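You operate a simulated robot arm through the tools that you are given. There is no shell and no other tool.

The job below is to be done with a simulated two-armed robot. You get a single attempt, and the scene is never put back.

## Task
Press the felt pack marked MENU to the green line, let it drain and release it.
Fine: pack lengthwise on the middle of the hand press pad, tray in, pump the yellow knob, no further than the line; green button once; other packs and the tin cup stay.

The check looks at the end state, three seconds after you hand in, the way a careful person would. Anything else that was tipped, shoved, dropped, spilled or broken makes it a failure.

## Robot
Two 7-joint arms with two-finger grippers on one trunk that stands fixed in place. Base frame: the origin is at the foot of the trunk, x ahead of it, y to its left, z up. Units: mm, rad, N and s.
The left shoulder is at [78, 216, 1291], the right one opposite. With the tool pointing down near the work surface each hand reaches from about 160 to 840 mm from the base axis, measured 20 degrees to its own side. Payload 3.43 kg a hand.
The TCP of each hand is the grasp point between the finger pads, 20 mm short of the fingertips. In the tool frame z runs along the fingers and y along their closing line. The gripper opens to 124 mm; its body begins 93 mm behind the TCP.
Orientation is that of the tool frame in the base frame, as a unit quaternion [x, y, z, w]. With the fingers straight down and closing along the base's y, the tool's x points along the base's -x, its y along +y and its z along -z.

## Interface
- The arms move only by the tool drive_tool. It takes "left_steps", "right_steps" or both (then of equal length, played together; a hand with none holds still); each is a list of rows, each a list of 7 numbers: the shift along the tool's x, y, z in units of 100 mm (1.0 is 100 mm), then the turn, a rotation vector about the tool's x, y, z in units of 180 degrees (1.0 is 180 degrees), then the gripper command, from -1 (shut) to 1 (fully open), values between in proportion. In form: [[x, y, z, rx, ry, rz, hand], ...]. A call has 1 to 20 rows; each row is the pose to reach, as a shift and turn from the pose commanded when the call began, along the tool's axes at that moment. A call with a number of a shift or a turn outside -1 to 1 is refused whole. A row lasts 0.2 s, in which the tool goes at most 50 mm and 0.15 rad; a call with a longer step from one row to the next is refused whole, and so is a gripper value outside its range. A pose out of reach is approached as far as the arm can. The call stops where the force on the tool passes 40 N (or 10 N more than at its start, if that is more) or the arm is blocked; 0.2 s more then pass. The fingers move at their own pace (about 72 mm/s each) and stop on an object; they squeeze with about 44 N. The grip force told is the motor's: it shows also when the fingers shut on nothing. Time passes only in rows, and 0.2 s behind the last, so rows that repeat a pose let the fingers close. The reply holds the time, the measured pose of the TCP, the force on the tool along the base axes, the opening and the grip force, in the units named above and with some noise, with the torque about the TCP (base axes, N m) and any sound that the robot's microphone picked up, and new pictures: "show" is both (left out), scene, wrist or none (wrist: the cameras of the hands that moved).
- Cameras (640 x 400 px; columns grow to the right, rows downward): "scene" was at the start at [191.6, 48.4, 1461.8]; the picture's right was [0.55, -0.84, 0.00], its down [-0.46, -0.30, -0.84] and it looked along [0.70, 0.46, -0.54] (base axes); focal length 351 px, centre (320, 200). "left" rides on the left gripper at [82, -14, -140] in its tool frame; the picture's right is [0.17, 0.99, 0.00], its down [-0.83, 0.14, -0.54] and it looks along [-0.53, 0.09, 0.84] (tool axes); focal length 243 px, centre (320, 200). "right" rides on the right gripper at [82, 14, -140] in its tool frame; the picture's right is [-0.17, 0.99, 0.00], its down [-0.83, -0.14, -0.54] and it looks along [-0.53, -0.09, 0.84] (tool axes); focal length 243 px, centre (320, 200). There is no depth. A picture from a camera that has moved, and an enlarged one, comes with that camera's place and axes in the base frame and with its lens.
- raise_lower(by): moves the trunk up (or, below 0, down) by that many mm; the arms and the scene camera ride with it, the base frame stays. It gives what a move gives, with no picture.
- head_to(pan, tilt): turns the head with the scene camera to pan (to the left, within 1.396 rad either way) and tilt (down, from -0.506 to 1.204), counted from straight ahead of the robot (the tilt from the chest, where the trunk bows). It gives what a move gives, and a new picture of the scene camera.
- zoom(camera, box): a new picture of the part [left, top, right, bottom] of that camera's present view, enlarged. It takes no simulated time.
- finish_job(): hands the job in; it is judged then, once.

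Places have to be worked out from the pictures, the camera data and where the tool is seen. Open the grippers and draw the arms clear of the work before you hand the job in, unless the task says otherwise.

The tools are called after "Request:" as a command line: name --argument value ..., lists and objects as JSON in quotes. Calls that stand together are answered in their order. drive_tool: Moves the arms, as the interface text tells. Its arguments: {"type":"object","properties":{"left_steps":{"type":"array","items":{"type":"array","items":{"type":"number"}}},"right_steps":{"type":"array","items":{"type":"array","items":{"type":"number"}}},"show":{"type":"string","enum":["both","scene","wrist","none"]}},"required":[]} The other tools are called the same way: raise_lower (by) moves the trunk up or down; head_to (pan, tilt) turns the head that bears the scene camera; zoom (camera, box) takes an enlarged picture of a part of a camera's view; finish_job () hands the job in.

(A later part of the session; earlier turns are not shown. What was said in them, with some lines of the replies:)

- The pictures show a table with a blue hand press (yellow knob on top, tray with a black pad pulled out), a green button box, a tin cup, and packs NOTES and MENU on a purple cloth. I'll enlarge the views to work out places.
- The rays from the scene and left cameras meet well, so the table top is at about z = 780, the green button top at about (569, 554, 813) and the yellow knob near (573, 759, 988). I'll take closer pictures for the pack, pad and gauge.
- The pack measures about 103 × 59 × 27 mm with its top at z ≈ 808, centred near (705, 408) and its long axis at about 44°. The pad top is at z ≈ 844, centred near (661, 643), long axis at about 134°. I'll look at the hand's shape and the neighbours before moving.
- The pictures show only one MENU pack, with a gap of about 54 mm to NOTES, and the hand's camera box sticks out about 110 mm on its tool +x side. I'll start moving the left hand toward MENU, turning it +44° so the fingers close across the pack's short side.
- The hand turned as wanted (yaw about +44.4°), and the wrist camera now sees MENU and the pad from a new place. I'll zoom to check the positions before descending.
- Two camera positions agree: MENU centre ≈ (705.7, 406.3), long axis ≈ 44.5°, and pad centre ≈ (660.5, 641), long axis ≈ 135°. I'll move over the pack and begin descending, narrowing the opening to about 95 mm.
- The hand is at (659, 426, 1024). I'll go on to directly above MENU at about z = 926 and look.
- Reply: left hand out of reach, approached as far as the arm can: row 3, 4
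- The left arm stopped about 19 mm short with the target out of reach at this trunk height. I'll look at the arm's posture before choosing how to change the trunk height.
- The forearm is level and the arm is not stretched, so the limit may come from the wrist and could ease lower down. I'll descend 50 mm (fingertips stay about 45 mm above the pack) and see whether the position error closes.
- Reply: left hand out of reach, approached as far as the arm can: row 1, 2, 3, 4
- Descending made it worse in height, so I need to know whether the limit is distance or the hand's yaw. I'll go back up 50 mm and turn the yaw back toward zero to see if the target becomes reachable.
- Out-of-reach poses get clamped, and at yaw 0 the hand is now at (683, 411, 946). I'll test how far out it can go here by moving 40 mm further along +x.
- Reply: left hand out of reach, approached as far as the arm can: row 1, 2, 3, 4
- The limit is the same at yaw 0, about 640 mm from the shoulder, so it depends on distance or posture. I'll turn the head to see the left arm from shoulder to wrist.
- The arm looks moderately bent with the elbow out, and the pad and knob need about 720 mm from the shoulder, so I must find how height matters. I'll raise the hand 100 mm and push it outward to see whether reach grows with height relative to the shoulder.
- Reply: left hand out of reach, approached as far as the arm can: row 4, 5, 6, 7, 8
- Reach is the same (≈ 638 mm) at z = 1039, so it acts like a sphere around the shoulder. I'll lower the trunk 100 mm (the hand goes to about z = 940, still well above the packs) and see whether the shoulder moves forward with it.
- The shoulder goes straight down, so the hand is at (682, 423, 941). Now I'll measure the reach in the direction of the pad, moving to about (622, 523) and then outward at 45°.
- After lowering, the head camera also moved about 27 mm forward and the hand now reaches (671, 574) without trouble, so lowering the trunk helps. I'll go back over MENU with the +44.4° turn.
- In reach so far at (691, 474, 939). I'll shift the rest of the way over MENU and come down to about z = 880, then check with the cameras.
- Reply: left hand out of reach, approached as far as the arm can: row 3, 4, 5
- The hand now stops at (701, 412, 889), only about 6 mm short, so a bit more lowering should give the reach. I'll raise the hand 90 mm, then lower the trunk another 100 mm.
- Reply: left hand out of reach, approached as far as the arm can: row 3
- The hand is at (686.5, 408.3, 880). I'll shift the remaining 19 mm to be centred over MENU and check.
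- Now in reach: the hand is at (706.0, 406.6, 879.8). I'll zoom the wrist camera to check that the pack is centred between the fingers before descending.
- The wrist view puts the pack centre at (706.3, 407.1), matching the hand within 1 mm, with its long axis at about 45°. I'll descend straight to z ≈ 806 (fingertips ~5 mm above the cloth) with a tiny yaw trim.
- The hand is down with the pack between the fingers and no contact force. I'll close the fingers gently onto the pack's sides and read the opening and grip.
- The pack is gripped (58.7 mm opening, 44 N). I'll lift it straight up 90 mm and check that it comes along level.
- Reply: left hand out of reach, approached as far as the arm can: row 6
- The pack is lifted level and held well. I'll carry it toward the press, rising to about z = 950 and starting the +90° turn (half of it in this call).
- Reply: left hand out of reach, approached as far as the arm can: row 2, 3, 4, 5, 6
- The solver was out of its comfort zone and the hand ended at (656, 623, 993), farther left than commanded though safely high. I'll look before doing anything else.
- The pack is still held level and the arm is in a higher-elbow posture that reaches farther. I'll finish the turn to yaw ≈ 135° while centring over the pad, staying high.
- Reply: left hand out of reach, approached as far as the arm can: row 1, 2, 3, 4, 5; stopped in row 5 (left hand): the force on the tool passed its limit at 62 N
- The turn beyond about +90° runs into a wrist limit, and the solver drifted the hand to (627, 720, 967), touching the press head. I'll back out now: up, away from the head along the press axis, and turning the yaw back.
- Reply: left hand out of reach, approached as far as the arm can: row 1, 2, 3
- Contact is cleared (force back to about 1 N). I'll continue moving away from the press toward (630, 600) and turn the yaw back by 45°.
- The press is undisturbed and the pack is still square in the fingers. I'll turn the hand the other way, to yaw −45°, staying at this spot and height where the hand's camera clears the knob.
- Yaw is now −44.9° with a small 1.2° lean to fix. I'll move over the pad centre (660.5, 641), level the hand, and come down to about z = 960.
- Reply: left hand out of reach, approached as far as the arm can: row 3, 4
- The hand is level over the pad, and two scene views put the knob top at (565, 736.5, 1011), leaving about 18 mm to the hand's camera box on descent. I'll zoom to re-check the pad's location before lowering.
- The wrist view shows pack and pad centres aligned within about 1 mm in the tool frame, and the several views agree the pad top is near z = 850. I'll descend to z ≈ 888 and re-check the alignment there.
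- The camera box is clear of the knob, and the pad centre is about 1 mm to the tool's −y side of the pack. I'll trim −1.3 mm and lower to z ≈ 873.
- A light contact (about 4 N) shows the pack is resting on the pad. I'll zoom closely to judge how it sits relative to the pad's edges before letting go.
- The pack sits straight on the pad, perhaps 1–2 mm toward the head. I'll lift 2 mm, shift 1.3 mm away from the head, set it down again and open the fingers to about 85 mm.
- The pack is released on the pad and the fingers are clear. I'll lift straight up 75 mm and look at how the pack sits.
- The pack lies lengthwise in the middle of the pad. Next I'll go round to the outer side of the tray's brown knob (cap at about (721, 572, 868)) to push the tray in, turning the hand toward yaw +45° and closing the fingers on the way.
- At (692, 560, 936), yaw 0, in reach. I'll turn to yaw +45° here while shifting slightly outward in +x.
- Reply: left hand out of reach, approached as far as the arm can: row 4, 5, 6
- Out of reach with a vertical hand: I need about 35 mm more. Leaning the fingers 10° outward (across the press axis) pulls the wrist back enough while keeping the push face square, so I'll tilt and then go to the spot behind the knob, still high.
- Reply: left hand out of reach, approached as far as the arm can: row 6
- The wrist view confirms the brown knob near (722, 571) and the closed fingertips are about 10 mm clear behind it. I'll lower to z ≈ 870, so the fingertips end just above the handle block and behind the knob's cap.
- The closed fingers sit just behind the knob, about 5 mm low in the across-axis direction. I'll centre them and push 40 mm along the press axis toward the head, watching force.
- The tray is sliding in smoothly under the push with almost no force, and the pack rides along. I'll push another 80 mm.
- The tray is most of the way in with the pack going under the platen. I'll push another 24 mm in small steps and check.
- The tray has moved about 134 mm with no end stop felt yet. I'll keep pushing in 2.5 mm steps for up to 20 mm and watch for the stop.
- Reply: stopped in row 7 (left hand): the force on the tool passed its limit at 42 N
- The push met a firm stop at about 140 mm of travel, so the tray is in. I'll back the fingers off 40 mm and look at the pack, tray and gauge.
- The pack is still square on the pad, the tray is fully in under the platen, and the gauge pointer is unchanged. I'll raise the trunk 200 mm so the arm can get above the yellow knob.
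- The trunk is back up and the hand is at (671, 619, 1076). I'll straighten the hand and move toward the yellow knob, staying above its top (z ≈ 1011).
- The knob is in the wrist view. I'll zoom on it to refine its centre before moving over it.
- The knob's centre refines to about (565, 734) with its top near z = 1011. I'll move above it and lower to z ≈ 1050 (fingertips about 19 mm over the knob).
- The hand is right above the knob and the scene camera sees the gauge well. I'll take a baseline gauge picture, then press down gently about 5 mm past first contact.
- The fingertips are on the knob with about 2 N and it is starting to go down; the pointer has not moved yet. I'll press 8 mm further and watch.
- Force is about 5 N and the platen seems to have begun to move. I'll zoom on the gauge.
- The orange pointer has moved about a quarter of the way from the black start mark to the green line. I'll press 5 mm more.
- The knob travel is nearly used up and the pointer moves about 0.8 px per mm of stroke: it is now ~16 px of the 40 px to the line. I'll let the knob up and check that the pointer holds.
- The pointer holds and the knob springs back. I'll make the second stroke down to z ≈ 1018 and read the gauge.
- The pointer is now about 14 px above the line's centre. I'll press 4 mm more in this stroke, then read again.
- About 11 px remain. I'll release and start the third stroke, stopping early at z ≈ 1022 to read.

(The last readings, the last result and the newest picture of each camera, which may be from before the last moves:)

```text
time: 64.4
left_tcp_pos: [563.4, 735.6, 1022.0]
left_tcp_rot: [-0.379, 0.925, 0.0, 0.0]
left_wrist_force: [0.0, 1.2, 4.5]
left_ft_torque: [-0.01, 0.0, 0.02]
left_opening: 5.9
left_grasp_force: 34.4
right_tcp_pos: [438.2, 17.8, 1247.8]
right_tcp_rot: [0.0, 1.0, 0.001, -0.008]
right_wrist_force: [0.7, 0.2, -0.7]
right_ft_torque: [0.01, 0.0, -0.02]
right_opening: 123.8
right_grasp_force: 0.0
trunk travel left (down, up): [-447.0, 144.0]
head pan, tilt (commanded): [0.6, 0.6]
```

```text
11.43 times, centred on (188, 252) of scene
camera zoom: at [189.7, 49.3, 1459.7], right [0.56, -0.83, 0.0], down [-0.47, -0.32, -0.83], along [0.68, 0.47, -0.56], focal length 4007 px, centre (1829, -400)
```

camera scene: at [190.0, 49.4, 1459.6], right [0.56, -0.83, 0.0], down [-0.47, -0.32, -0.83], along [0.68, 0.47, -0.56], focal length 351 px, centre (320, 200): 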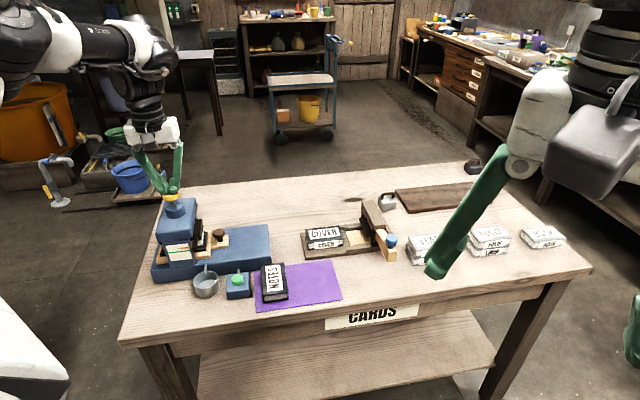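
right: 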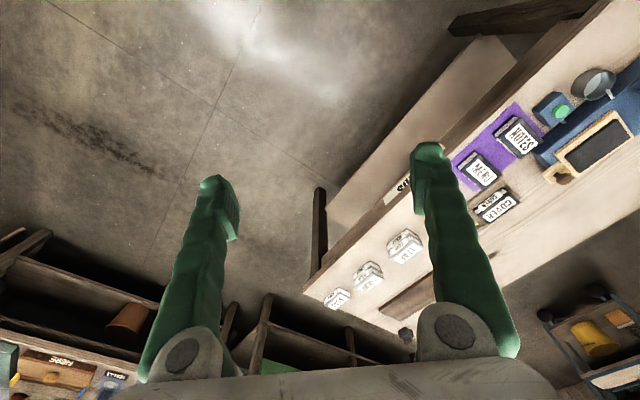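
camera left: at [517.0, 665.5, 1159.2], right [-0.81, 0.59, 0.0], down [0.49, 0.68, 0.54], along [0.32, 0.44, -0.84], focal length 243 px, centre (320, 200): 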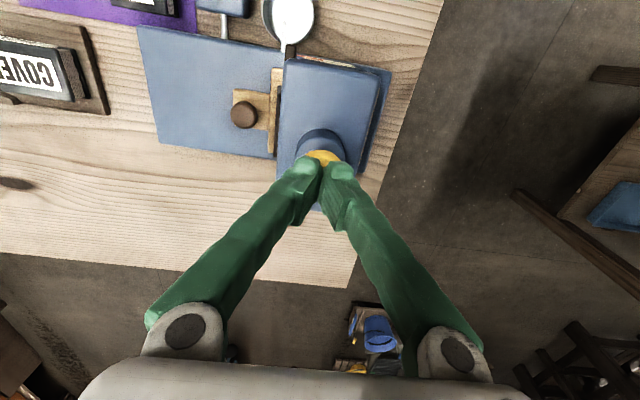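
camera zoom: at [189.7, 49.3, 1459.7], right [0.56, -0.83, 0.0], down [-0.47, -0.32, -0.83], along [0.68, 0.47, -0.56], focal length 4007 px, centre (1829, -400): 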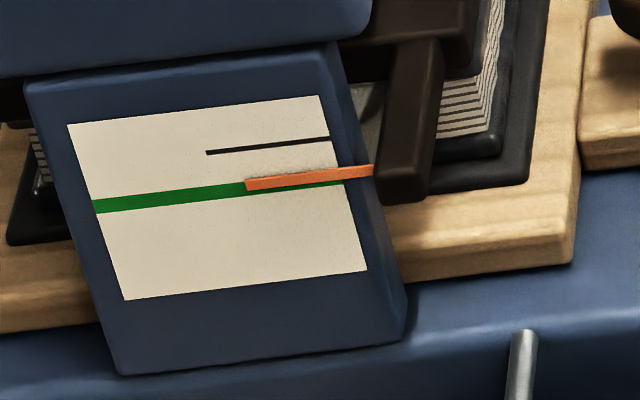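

The pointer is almost on the line (about 3–4 px above its centre). I'll zoom even closer, then press about 2.5 mm more.

Request:
drive_tool --left_steps '[[0, 0, 0.012, 0, 0, 0, -1], [0, 0, 0.025, 0, 0, 0, -1], [0, 0, 0.025, 0, 0, 0, -1]]' --show "none"

Request:
zoom --camera "scene" --box '[164, 240, 196, 260]'

```text
time: 65.2
left_tcp_pos: [564.1, 735.5, 1020.8]
left_tcp_rot: [-0.379, 0.925, -0.001, 0.0]
left_wrist_force: [-1.3, -0.6, 4.1]
left_ft_torque: [0.01, 0.01, -0.02]
left_opening: 5.8
left_grasp_force: 34.3
right_tcp_pos: [438.1, 16.9, 1248.8]
right_tcp_rot: [0.0, 1.0, 0.002, -0.008]
right_wrist_force: [-0.1, -0.6, -0.2]
right_ft_torque: [0.03, 0.01, 0.02]
right_opening: 124.0
right_grasp_force: 0.1
trunk travel left (down, up): [-447.0, 144.0]
head pan, tilt (commanded): [0.6, 0.6]
```

```text
16.00 times, centred on (180, 250) of scene
camera zoom: at [189.5, 49.1, 1459.7], right [0.56, -0.83, 0.0], down [-0.47, -0.32, -0.83], along [0.68, 0.47, -0.56], focal length 5610 px, centre (2560, -600)
```

zoom: 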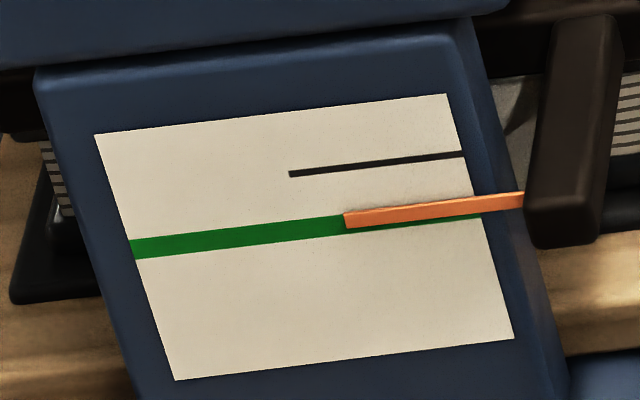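

The pointer covers most of the green line, about 0.6 mm above its centre. I'll press 2.5 mm more on the knob (about 0.45 mm on the gauge).

Request:
drive_tool --left_steps '[[0, 0, 0.012, 0, 0, 0, -1], [0, 0, 0.022, 0, 0, 0, -1], [0, 0, 0.022, 0, 0, 0, -1]]' --show "none"

Request:
zoom --camera "scene" --box '[164, 240, 196, 260]'

```text
time: 66.0
left_tcp_pos: [565.0, 734.7, 1017.3]
left_tcp_rot: [-0.379, 0.925, 0.001, 0.0]
left_wrist_force: [-1.3, 0.5, 4.6]
left_ft_torque: [-0.01, 0.0, 0.03]
left_opening: 6.2
left_grasp_force: 34.3
right_tcp_pos: [436.5, 17.3, 1247.7]
right_tcp_rot: [0.0, 1.0, 0.002, -0.009]
right_wrist_force: [0.0, -0.1, 0.5]
right_ft_torque: [0.05, -0.02, 0.02]
right_opening: 124.1
right_grasp_force: 0.1
trunk travel left (down, up): [-447.0, 144.0]
head pan, tilt (commanded): [0.6, 0.6]
```

```text
16.00 times, centred on (180, 250) of scene
camera zoom: at [189.4, 49.0, 1459.7], right [0.56, -0.83, 0.0], down [-0.47, -0.32, -0.83], along [0.68, 0.47, -0.56], focal length 5610 px, centre (2560, -600)
```

zoom: 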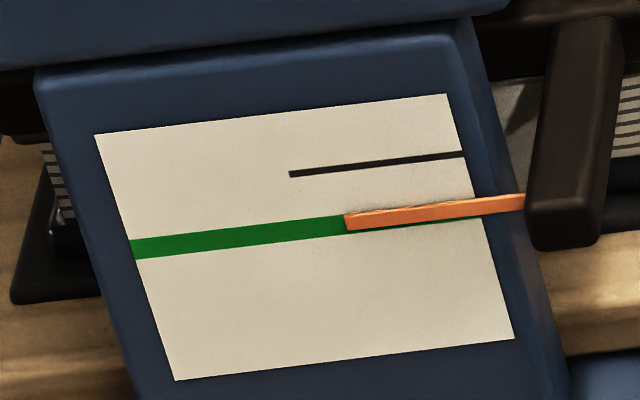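

The pointer now sits on the green line (within about 0.2 mm of its centre). I'll lift off the knob, confirm the pointer holds, and look at the spout and cup for draining.

Request:
drive_tool --left_steps '[[0, 0, -0.1, 0, 0, 0, -1], [0, 0, -0.2, 0, 0, 0, -1], [0, 0, -0.35, 0, 0, 0, -1], [0, 0, -0.5, 0, 0, 0, -1], [0, 0, -0.65, 0, 0, 0, -1]]' --show "both"

Request:
zoom --camera "scene" --box '[164, 240, 196, 260]'

Request:
zoom --camera "scene" --box '[176, 250, 256, 310]'

Request:
zoom --camera "left" --box '[180, 0, 400, 130]'

```text
time: 67.2
left_tcp_pos: [565.1, 735.2, 1083.5]
left_tcp_rot: [-0.38, 0.925, -0.001, -0.001]
left_wrist_force: [0.1, -0.4, -0.4]
left_ft_torque: [0.0, 0.01, 0.03]
left_opening: 0.0
left_grasp_force: 34.1
right_tcp_pos: [438.0, 16.5, 1248.4]
right_tcp_rot: [-0.001, 1.0, 0.002, -0.008]
right_wrist_force: [0.4, -0.8, -0.4]
right_ft_torque: [0.0, 0.0, -0.04]
right_opening: 124.0
right_grasp_force: 0.1
trunk travel left (down, up): [-447.0, 144.0]
head pan, tilt (commanded): [0.6, 0.6]
camera scene: at [189.9, 49.2, 1459.6], right [0.56, -0.83, 0.0], down [-0.47, -0.32, -0.83], along [0.68, 0.47, -0.56], focal length 351 px, centre (320, 200)
camera left: at [516.5, 666.4, 1223.3], right [-0.81, 0.59, 0.0], down [0.49, 0.68, 0.54], along [0.31, 0.44, -0.84], focal length 243 px, centre (320, 200)
```

scene: 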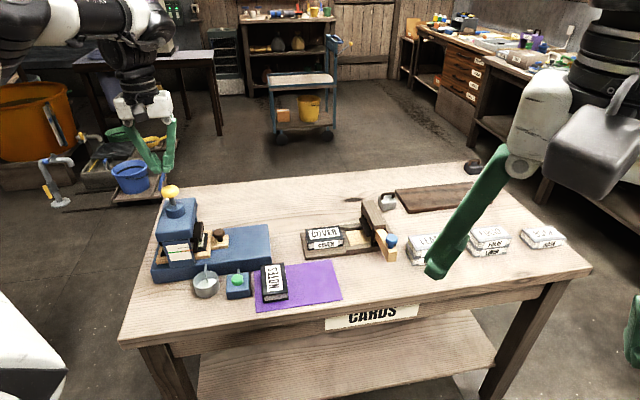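
left: 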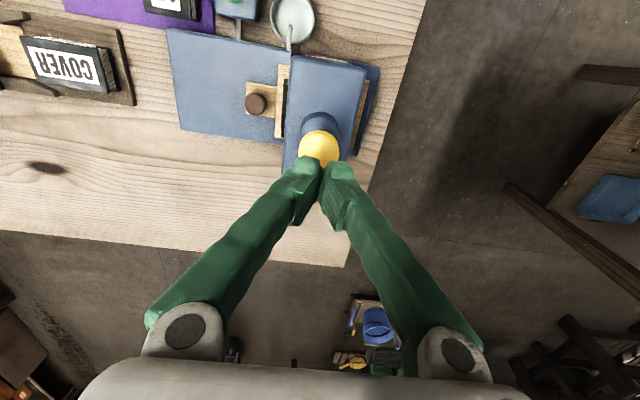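

```text
16.00 times, centred on (180, 250) of scene
camera zoom: at [189.9, 49.2, 1459.6], right [0.56, -0.83, 0.0], down [-0.47, -0.32, -0.83], along [0.68, 0.47, -0.56], focal length 5610 px, centre (2560, -600)
```

zoom: 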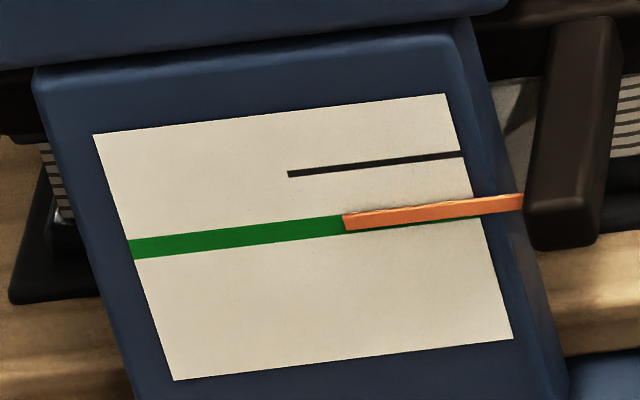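

```text
6.67 times, centred on (216, 280) of scene
camera zoom: at [189.9, 49.2, 1459.6], right [0.56, -0.83, 0.0], down [-0.47, -0.32, -0.83], along [0.68, 0.47, -0.56], focal length 2337 px, centre (1013, -333)
```

zoom: 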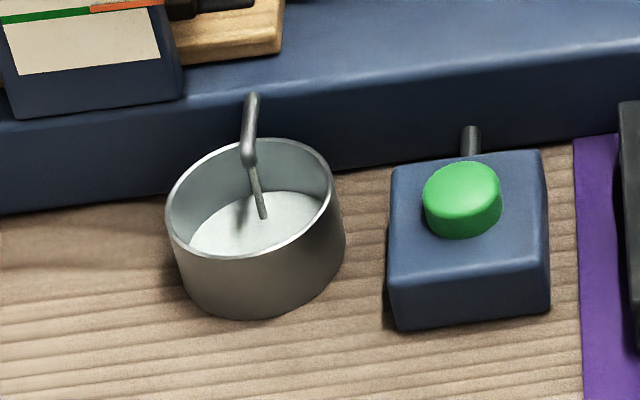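

```text
2.91 times, centred on (290, 65) of left
camera zoom: at [516.5, 666.4, 1223.3], right [-0.81, 0.59, 0.0], down [0.49, 0.68, 0.54], along [0.31, 0.44, -0.84], focal length 706 px, centre (407, 593)
```

zoom: 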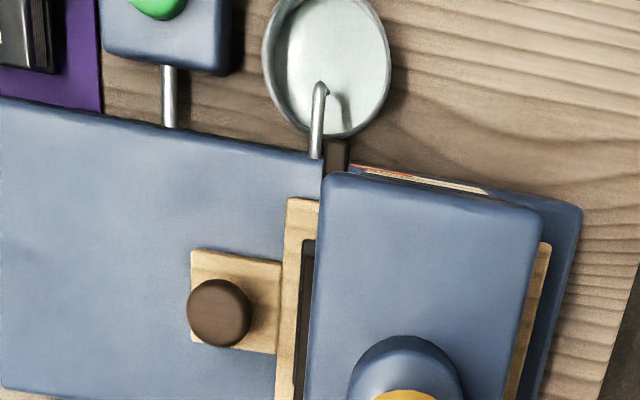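

Water is streaming from the spout into the cup, so it is draining, and the pointer holds on the line. While it drains I'll move the hand away from the knob toward the area above the green button, staying high.

Request:
drive_tool --left_steps '[[0.16, -0.17, 0, 0, 0, 0, -1], [0.32, -0.34, 0, 0, 0, 0, -1], [0.49, -0.52, 0, 0, 0, 0, -1], [0.654, -0.689, 0, 0, 0, 0, -1]]' --show "none"

Request:
zoom --camera "scene" --box '[156, 230, 256, 310]'

```text
time: 68.2
left_tcp_pos: [566.6, 639.7, 1083.6]
left_tcp_rot: [-0.379, 0.925, 0.0, 0.0]
left_wrist_force: [0.6, -0.5, 0.0]
left_ft_torque: [0.03, 0.0, 0.01]
left_opening: 0.2
left_grasp_force: 34.5
right_tcp_pos: [436.1, 16.7, 1247.4]
right_tcp_rot: [0.0, 1.0, 0.002, -0.009]
right_wrist_force: [-0.1, 0.2, 0.7]
right_ft_torque: [-0.02, -0.03, 0.01]
right_opening: 124.1
right_grasp_force: 0.0
trunk travel left (down, up): [-447.0, 144.0]
head pan, tilt (commanded): [0.6, 0.6]
```

```text
5.00 times, centred on (206, 270) of scene
camera zoom: at [189.7, 48.7, 1459.7], right [0.56, -0.83, 0.0], down [-0.47, -0.32, -0.83], along [0.68, 0.47, -0.56], focal length 1753 px, centre (890, -150)
```

zoom: 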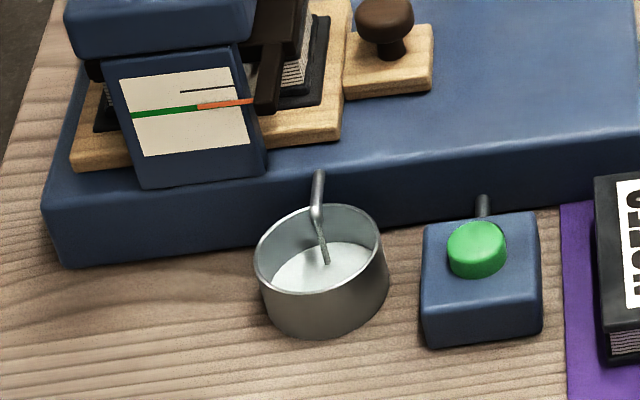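

It is still draining. I'll carry on to a spot above the green button at about z = 1000.

Request:
drive_tool --left_steps '[[0.15, -0.16, 0.1, 0, 0, 0, -1], [0.3, -0.32, 0.25, 0, 0, 0, -1], [0.45, -0.48, 0.45, 0, 0, 0, -1], [0.595, -0.635, 0.65, 0, 0, 0, -1], [0.595, -0.635, 0.8, 0, 0, 0, -1]]' --show "both"

Request:
zoom --camera "left" --box '[260, 60, 440, 220]'

Request:
zoom --camera "scene" --box '[156, 230, 256, 310]'

```text
time: 69.4
left_tcp_pos: [568.7, 551.9, 1002.3]
left_tcp_rot: [-0.38, 0.925, -0.001, -0.001]
left_wrist_force: [-0.4, -0.3, -0.5]
left_ft_torque: [0.0, 0.01, 0.02]
left_opening: 0.0
left_grasp_force: 34.7
right_tcp_pos: [438.0, 18.0, 1247.7]
right_tcp_rot: [0.0, 1.0, 0.001, -0.009]
right_wrist_force: [-0.4, 0.0, 0.4]
right_ft_torque: [-0.01, 0.03, 0.01]
right_opening: 124.2
right_grasp_force: 0.1
trunk travel left (down, up): [-447.0, 144.0]
head pan, tilt (commanded): [0.6, 0.6]
camera scene: at [190.3, 50.0, 1459.5], right [0.56, -0.83, 0.0], down [-0.47, -0.32, -0.82], along [0.68, 0.47, -0.57], focal length 351 px, centre (320, 200)
camera left: at [520.7, 483.0, 1141.6], right [-0.81, 0.59, 0.0], down [0.49, 0.68, 0.54], along [0.31, 0.44, -0.84], focal length 243 px, centre (320, 200)
```

scene: 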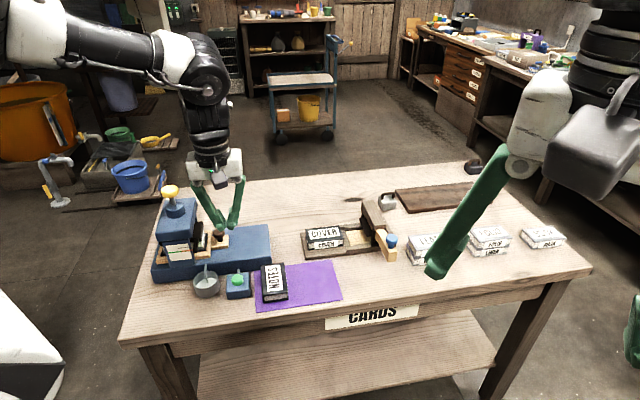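
left: 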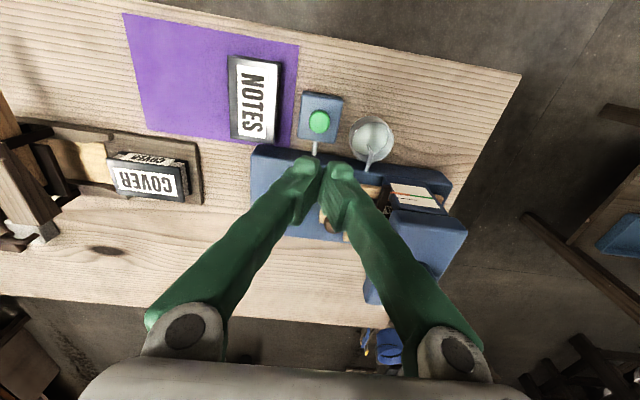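

```text
2.50 times, centred on (350, 140) of left
camera zoom: at [520.7, 483.0, 1141.6], right [-0.81, 0.59, 0.0], down [0.49, 0.68, 0.54], along [0.31, 0.44, -0.84], focal length 606 px, centre (245, 350)
```

zoom: 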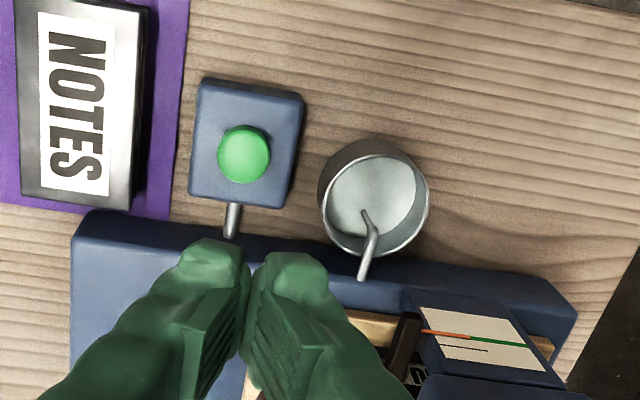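

```text
5.00 times, centred on (206, 270) of scene
camera zoom: at [190.3, 50.0, 1459.5], right [0.56, -0.83, 0.0], down [-0.47, -0.32, -0.82], along [0.68, 0.47, -0.57], focal length 1753 px, centre (890, -150)
```

zoom: 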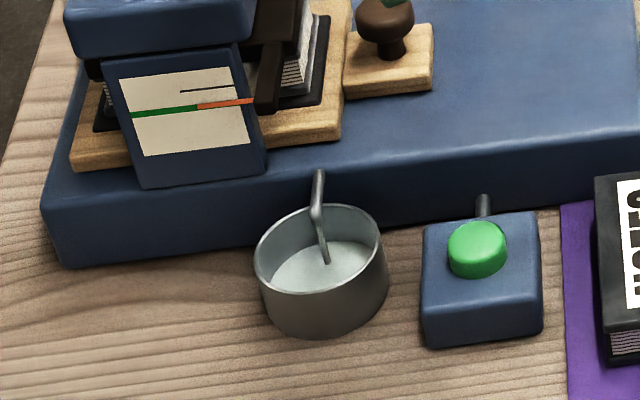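

The button is at about (570, 552, 814), directly below the hand. The stream is still running, so I'll hold still for a few seconds and look again.

Request:
drive_tool --left_steps '[[0, 0, 0, 0, 0, 0, -1], [0, 0, 0, 0, 0, 0, -1], [0, 0, 0, 0, 0, 0, -1], [0, 0, 0, 0, 0, 0, -1], [0, 0, 0, 0, 0, 0, -1], [0, 0, 0, 0, 0, 0, -1], [0, 0, 0, 0, 0, 0, -1], [0, 0, 0, 0, 0, 0, -1], [0, 0, 0, 0, 0, 0, -1], [0, 0, 0, 0, 0, 0, -1]]' --show "none"

Request:
zoom --camera "scene" --box '[156, 230, 256, 310]'

Request:
zoom --camera "scene" --box '[164, 240, 196, 260]'

```text
time: 71.6
left_tcp_pos: [567.9, 552.0, 1001.7]
left_tcp_rot: [-0.379, 0.925, 0.0, -0.001]
left_wrist_force: [0.0, -0.4, 1.0]
left_ft_torque: [-0.02, 0.02, 0.0]
left_opening: 0.1
left_grasp_force: 34.8
right_tcp_pos: [438.1, 18.6, 1246.5]
right_tcp_rot: [0.0, 1.0, 0.002, -0.008]
right_wrist_force: [0.6, -0.1, 0.2]
right_ft_torque: [0.02, 0.01, -0.02]
right_opening: 124.0
right_grasp_force: 0.1
trunk travel left (down, up): [-447.0, 144.0]
head pan, tilt (commanded): [0.6, 0.6]
```

```text
5.00 times, centred on (206, 270) of scene
camera zoom: at [190.0, 49.5, 1459.6], right [0.56, -0.83, 0.0], down [-0.47, -0.32, -0.83], along [0.68, 0.47, -0.56], focal length 1753 px, centre (890, -150)
```

zoom: 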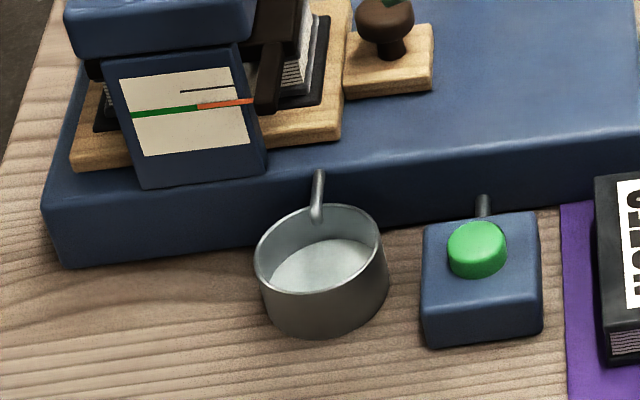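

```text
16.00 times, centred on (180, 250) of scene
camera zoom: at [190.0, 49.5, 1459.6], right [0.56, -0.83, 0.0], down [-0.47, -0.32, -0.83], along [0.68, 0.47, -0.56], focal length 5610 px, centre (2560, -600)
```

zoom: 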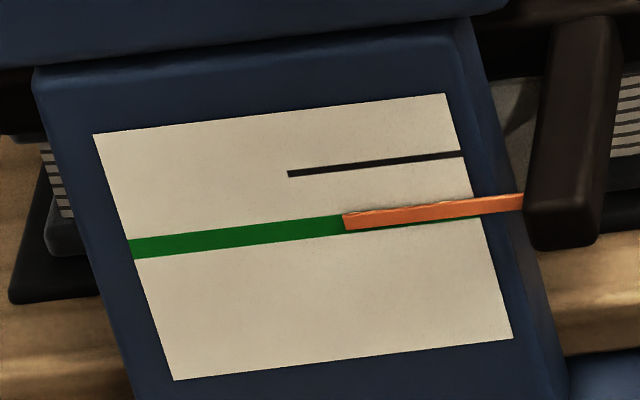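

The stream has stopped and the pointer still sits on the line, so it has drained. I'll descend over the green button to z ≈ 906.

Request:
drive_tool --left_steps '[[-0.011, -0.011, 0.2, 0, 0, 0, -1], [-0.011, -0.011, 0.4, 0, 0, 0, -1], [-0.011, -0.011, 0.6, 0, 0, 0, -1], [-0.011, -0.011, 0.8, 0, 0, 0, -1], [-0.011, -0.011, 0.95, 0, 0, 0, -1]]' --show "both"

Request:
zoom --camera "left" --box '[240, 60, 420, 220]'

Request:
zoom --camera "scene" --box '[156, 210, 276, 310]'

```text
time: 72.8
left_tcp_pos: [571.2, 552.3, 906.0]
left_tcp_rot: [-0.38, 0.925, 0.0, -0.001]
left_wrist_force: [-0.7, -0.3, 0.2]
left_ft_torque: [0.01, 0.02, -0.02]
left_opening: 0.1
left_grasp_force: 34.1
right_tcp_pos: [438.2, 17.2, 1247.0]
right_tcp_rot: [0.0, 1.0, 0.002, -0.009]
right_wrist_force: [-0.6, 0.2, 0.0]
right_ft_torque: [0.01, -0.02, 0.0]
right_opening: 123.9
right_grasp_force: 0.1
trunk travel left (down, up): [-447.0, 144.0]
head pan, tilt (commanded): [0.6, 0.6]
camera scene: at [190.2, 49.6, 1459.6], right [0.56, -0.83, 0.0], down [-0.47, -0.32, -0.82], along [0.68, 0.47, -0.57], focal length 351 px, centre (320, 200)
camera left: at [522.5, 483.3, 1045.9], right [-0.81, 0.59, 0.0], down [0.49, 0.68, 0.54], along [0.32, 0.44, -0.84], focal length 243 px, centre (320, 200)
```

scene: 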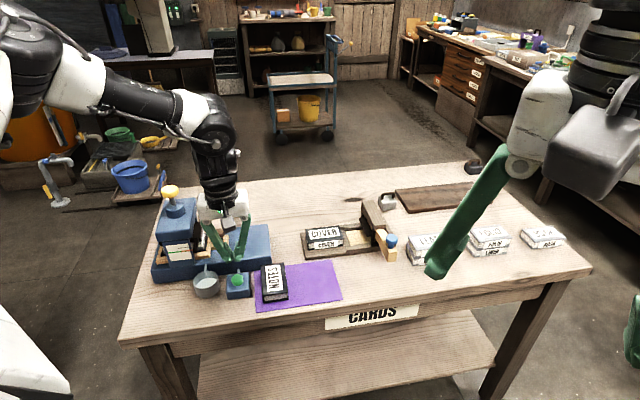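
left: 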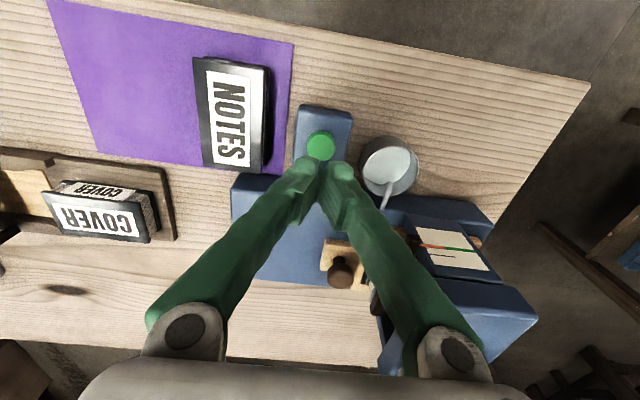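

```text
2.50 times, centred on (330, 140) of left
camera zoom: at [522.5, 483.3, 1045.9], right [-0.81, 0.59, 0.0], down [0.49, 0.68, 0.54], along [0.32, 0.44, -0.84], focal length 606 px, centre (295, 350)
```

zoom: 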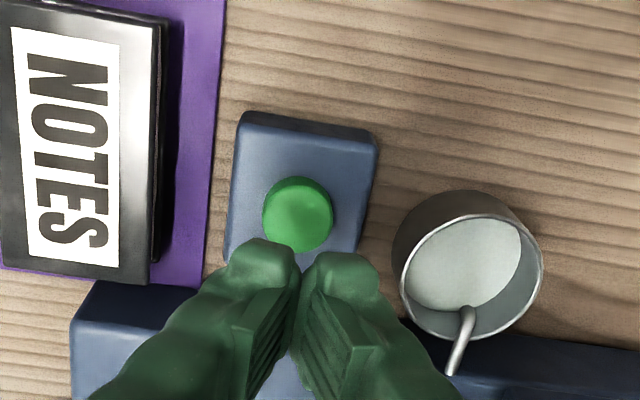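

```text
4.00 times, centred on (216, 260) of scene
camera zoom: at [190.2, 49.6, 1459.6], right [0.56, -0.83, 0.0], down [-0.47, -0.32, -0.82], along [0.68, 0.47, -0.57], focal length 1402 px, centre (736, -40)
```

zoom: 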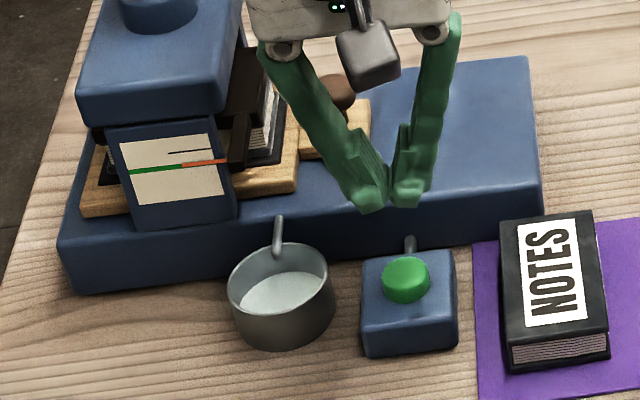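

The fingertips are centred over the button within 1 mm and everything around is clear. I'll lower to about 8 mm above the button.

Request:
drive_tool --left_steps '[[0, 0, 0.2, 0, 0, 0, -1], [0, 0, 0.4, 0, 0, 0, -1], [0, 0, 0.55, 0, 0, 0, -1], [0, 0, 0.64, 0, 0, 0, -1], [0, 0, 0.64, 0, 0, 0, -1]]' --show "none"

Request:
zoom --camera "scene" --box '[156, 210, 276, 310]'

```text
time: 74.0
left_tcp_pos: [569.9, 552.2, 842.6]
left_tcp_rot: [-0.379, 0.925, 0.0, 0.0]
left_wrist_force: [-0.5, -0.2, -0.3]
left_ft_torque: [-0.01, 0.01, -0.01]
left_opening: 0.0
left_grasp_force: 34.2
right_tcp_pos: [437.0, 18.3, 1247.3]
right_tcp_rot: [0.0, 1.0, 0.001, -0.008]
right_wrist_force: [-0.1, -0.2, -0.4]
right_ft_torque: [-0.01, -0.01, 0.0]
right_opening: 123.8
right_grasp_force: 0.0
trunk travel left (down, up): [-447.0, 144.0]
head pan, tilt (commanded): [0.6, 0.6]
```

```text
4.00 times, centred on (216, 260) of scene
camera zoom: at [189.8, 49.4, 1459.6], right [0.56, -0.83, 0.0], down [-0.47, -0.32, -0.83], along [0.68, 0.47, -0.56], focal length 1402 px, centre (736, -40)
```

zoom: 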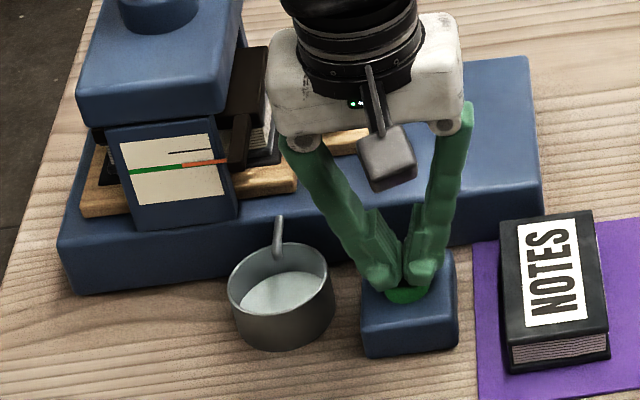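

Clear of the cup on all sides. I'll press the button slowly, about 4–5 mm past expected contact.

Request:
drive_tool --left_steps '[[0, 0, 0.04, 0, 0, 0, -1], [0, 0, 0.07, 0, 0, 0, -1], [0, 0, 0.1, 0, 0, 0, -1], [0, 0, 0.12, 0, 0, 0, -1]]' --show "none"

Request:
zoom --camera "scene" --box '[156, 210, 276, 310]'

```text
time: 75.0
left_tcp_pos: [571.4, 551.0, 831.1]
left_tcp_rot: [-0.379, 0.925, 0.0, 0.001]
left_wrist_force: [1.0, 1.0, 7.1]
left_ft_torque: [0.05, 0.0, 0.0]
left_opening: 5.7
left_grasp_force: 34.6
right_tcp_pos: [435.5, 17.3, 1249.6]
right_tcp_rot: [0.0, 1.0, 0.002, -0.008]
right_wrist_force: [-0.5, 0.2, 0.1]
right_ft_torque: [0.01, -0.03, 0.01]
right_opening: 124.0
right_grasp_force: 0.1
trunk travel left (down, up): [-447.0, 144.0]
head pan, tilt (commanded): [0.6, 0.6]
heard: click
```

```text
4.00 times, centred on (216, 260) of scene
camera zoom: at [189.0, 48.8, 1459.8], right [0.56, -0.83, 0.0], down [-0.47, -0.32, -0.83], along [0.68, 0.47, -0.56], focal length 1402 px, centre (736, -40)
```

zoom: 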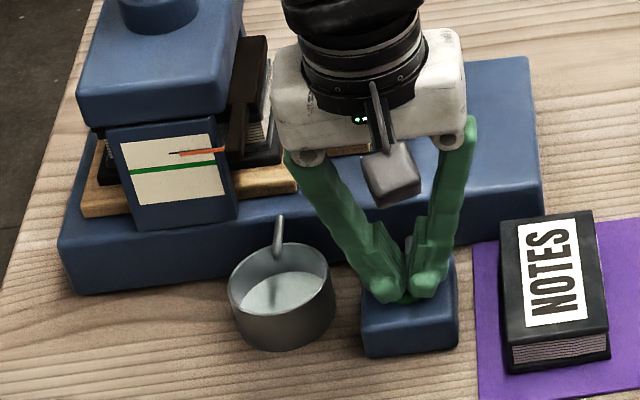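

A click was heard and the pointer has gone back up to its start mark: released. I'll lift straight off the button.

Request:
drive_tool --left_steps '[[0, 0, -0.1, 0, 0, 0, -1], [0, 0, -0.25, 0, 0, 0, -1], [0, 0, -0.45, 0, 0, 0, -1], [0, 0, -0.7, 0, 0, 0, -1], [0, 0, -0.95, 0, 0, 0, -1]]' --show "both"

Request:
zoom --camera "scene" --box '[140, 180, 290, 310]'

Request:
zoom --camera "scene" --box '[160, 235, 216, 270]'

```text
time: 76.2
left_tcp_pos: [570.5, 552.3, 927.3]
left_tcp_rot: [-0.379, 0.925, 0.0, 0.0]
left_wrist_force: [-1.1, -0.2, 0.5]
left_ft_torque: [0.01, -0.03, -0.02]
left_opening: 0.0
left_grasp_force: 34.8
right_tcp_pos: [437.8, 17.2, 1246.6]
right_tcp_rot: [0.0, 1.0, 0.001, -0.007]
right_wrist_force: [0.2, -0.5, -0.6]
right_ft_torque: [0.03, -0.04, 0.01]
right_opening: 124.0
right_grasp_force: 0.0
trunk travel left (down, up): [-447.0, 144.0]
head pan, tilt (commanded): [0.6, 0.6]
camera scene: at [189.3, 49.0, 1459.7], right [0.56, -0.83, 0.0], down [-0.47, -0.32, -0.83], along [0.68, 0.47, -0.56], focal length 351 px, centre (320, 200)
camera left: at [521.1, 483.7, 1067.3], right [-0.81, 0.59, 0.0], down [0.49, 0.68, 0.54], along [0.32, 0.44, -0.84], focal length 243 px, centre (320, 200)
```

scene: 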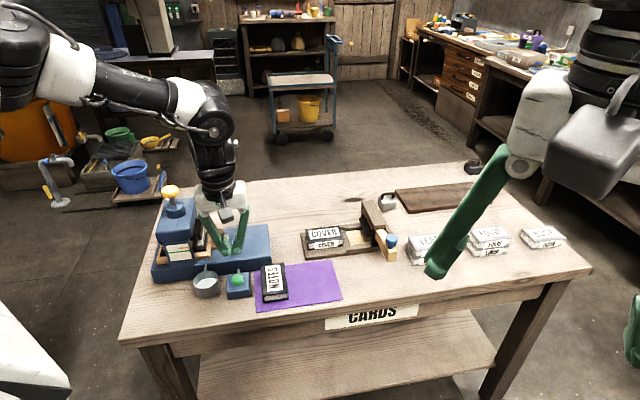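
left: 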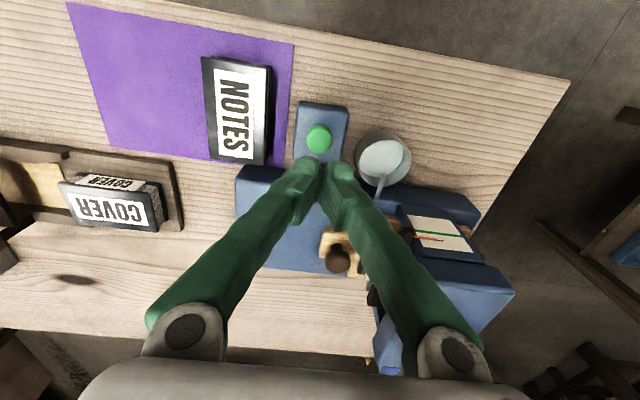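

```text
3.08 times, centred on (215, 245) of scene
camera zoom: at [189.3, 49.0, 1459.7], right [0.56, -0.83, 0.0], down [-0.47, -0.32, -0.83], along [0.68, 0.47, -0.56], focal length 1079 px, centre (643, 62)
```

zoom: 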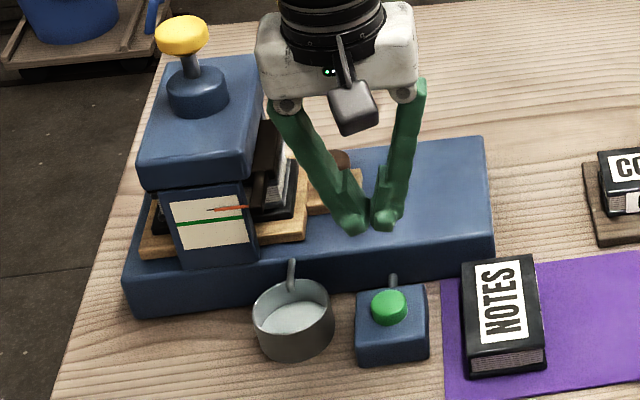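

```text
11.43 times, centred on (188, 252) of scene
camera zoom: at [189.3, 49.0, 1459.7], right [0.56, -0.83, 0.0], down [-0.47, -0.32, -0.83], along [0.68, 0.47, -0.56], focal length 4007 px, centre (1829, -400)
```

zoom: 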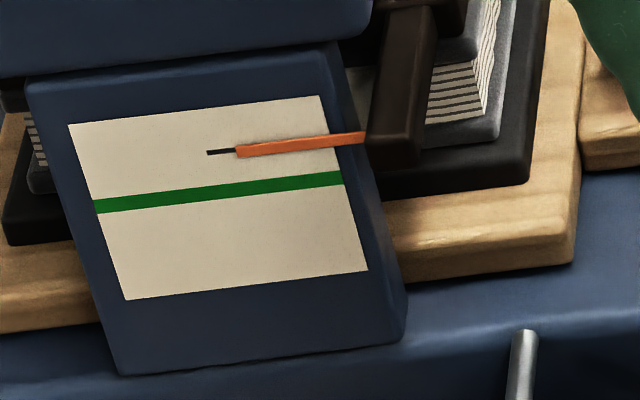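

The press is released, with the pack on the pad and the cup and NOTES in place. I'll raise the hand clear and draw it back toward its starting place.

Request:
drive_tool --left_steps '[[0, 0, -0.25, 0, 0, 0, -1], [0, 0, -0.5, 0, 0, 0, -1], [0, 0, -0.75, 0, 0, 0, -1], [0, 0, -0.98, 0, 0, 0, -1]]' --show "none"

Request:
drive_tool --left_steps '[[0.15, 0.1, -0.2, 0, 0, 0, -0.5], [0.31, 0.2, -0.4, 0, 0, 0, 0], [0.47, 0.3, -0.6, 0, 0, 0, 0.5], [0.63, 0.4, -0.8, 0, 0, 0, 1], [0.78, 0.49, -0.98, 0, 0, 0, 1], [0.78, 0.49, -0.98, 0, 0, 0, 1]]' --show "both"

```text
time: 77.2
left_tcp_pos: [569.8, 551.8, 1025.8]
left_tcp_rot: [-0.379, 0.925, -0.001, -0.001]
left_wrist_force: [0.8, 0.5, -0.1]
left_ft_torque: [-0.01, 0.01, 0.02]
left_opening: 0.1
left_grasp_force: 35.0
right_tcp_pos: [436.9, 17.3, 1249.9]
right_tcp_rot: [-0.001, 1.0, 0.003, -0.008]
right_wrist_force: [-0.2, -1.0, -1.4]
right_ft_torque: [-0.01, -0.01, 0.03]
right_opening: 123.9
right_grasp_force: 0.1
trunk travel left (down, up): [-447.0, 144.0]
head pan, tilt (commanded): [0.6, 0.6]
```

```text
time: 78.6
left_tcp_pos: [480.3, 532.9, 1119.5]
left_tcp_rot: [-0.38, 0.925, -0.002, -0.001]
left_wrist_force: [-0.3, -0.2, 0.6]
left_ft_torque: [0.01, 0.01, -0.02]
left_opening: 123.9
left_grasp_force: 0.0
right_tcp_pos: [437.6, 17.4, 1247.3]
right_tcp_rot: [0.0, 1.0, 0.001, -0.009]
right_wrist_force: [-0.1, 0.1, 0.1]
right_ft_torque: [0.0, 0.0, 0.01]
right_opening: 124.2
right_grasp_force: 0.1
trunk travel left (down, up): [-447.0, 144.0]
head pan, tilt (commanded): [0.6, 0.6]
camera scene: at [190.8, 49.8, 1459.4], right [0.56, -0.83, 0.0], down [-0.47, -0.32, -0.82], along [0.68, 0.47, -0.57], focal length 351 px, centre (320, 200)
camera left: at [432.8, 464.5, 1259.9], right [-0.81, 0.59, 0.0], down [0.49, 0.68, 0.54], along [0.31, 0.44, -0.84], focal length 243 px, centre (320, 200)
```

scene: 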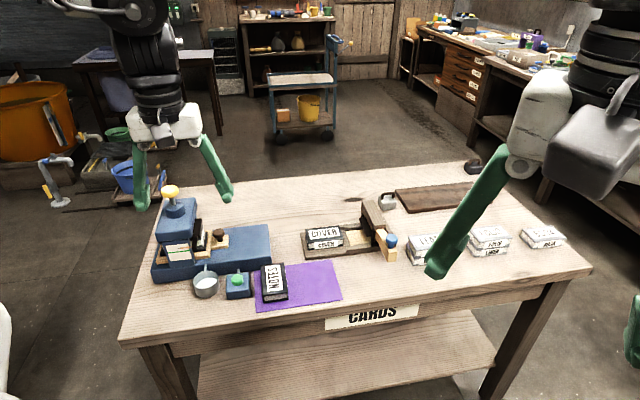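
left: 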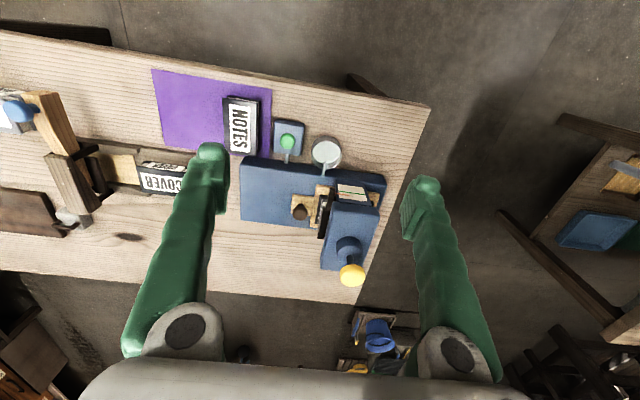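

The arm is clear with the gripper open. I'll take one last close look at the press, cup, button and packs before handing in.

Request:
zoom --camera "scene" --box '[140, 175, 290, 315]'

Request:
zoom --camera "left" --box '[140, 60, 420, 300]'

```text
2.86 times, centred on (215, 245) of scene
camera zoom: at [190.8, 49.8, 1459.4], right [0.56, -0.83, 0.0], down [-0.47, -0.32, -0.82], along [0.68, 0.47, -0.57], focal length 1002 px, centre (620, 71)
```

zoom: 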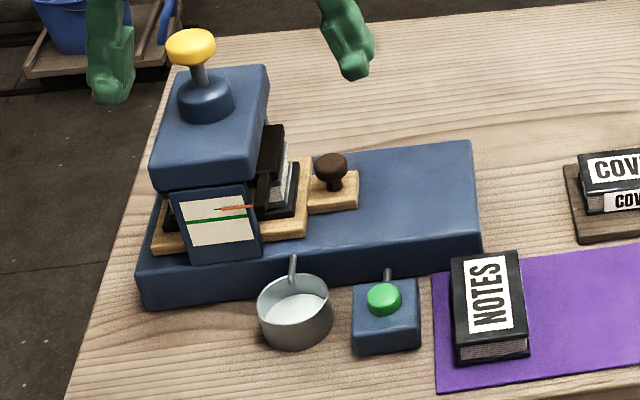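

```text
1.67 times, centred on (280, 180) of left
camera zoom: at [432.8, 464.5, 1259.9], right [-0.81, 0.59, 0.0], down [0.49, 0.68, 0.54], along [0.31, 0.44, -0.84], focal length 404 px, centre (387, 233)
```

zoom: 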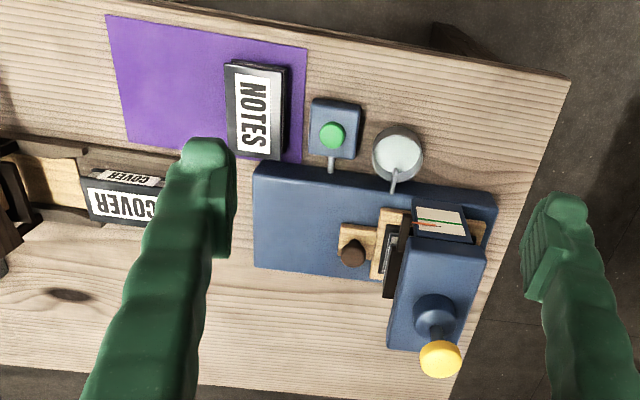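

The final pictures show the pack pressed and drained on the pad with the tray in, the pointer back at its start mark after one press of the button, and the cup and other packs in place. Both grippers are open and clear, so I'm handing the job in.

Request:
finish_job

```text
The job is handed in.
```

The MENU pack was pressed to the green line, drained and released, and I've handed the job in; I don't know the check's result.

- **Placement:** the pack lies lengthwise in the middle of the pad, and the tray is pushed in to its stop.
- **Pressing:** it took three strokes of the yellow knob. The pointer stopped on the green line, by my reading 0.2–0.3 mm short of its centre and not past it.
- **Draining:** water ran from the spout into the tin cup. I waited until it stopped before touching the green button.
- **Release:** I pressed the green button once, heard a click, and the pointer went back to its start mark.

**Contact with the press:** while I was turning the pack, the arm drifted and touched the press head, peaking at 62 N. I backed off straight away; the press and gauge looked unmoved afterwards, and the pack was still square in the fingers.

The last pictures show the tin cup and the other packs where they started. Both grippers are open, and the arms are clear of the work.
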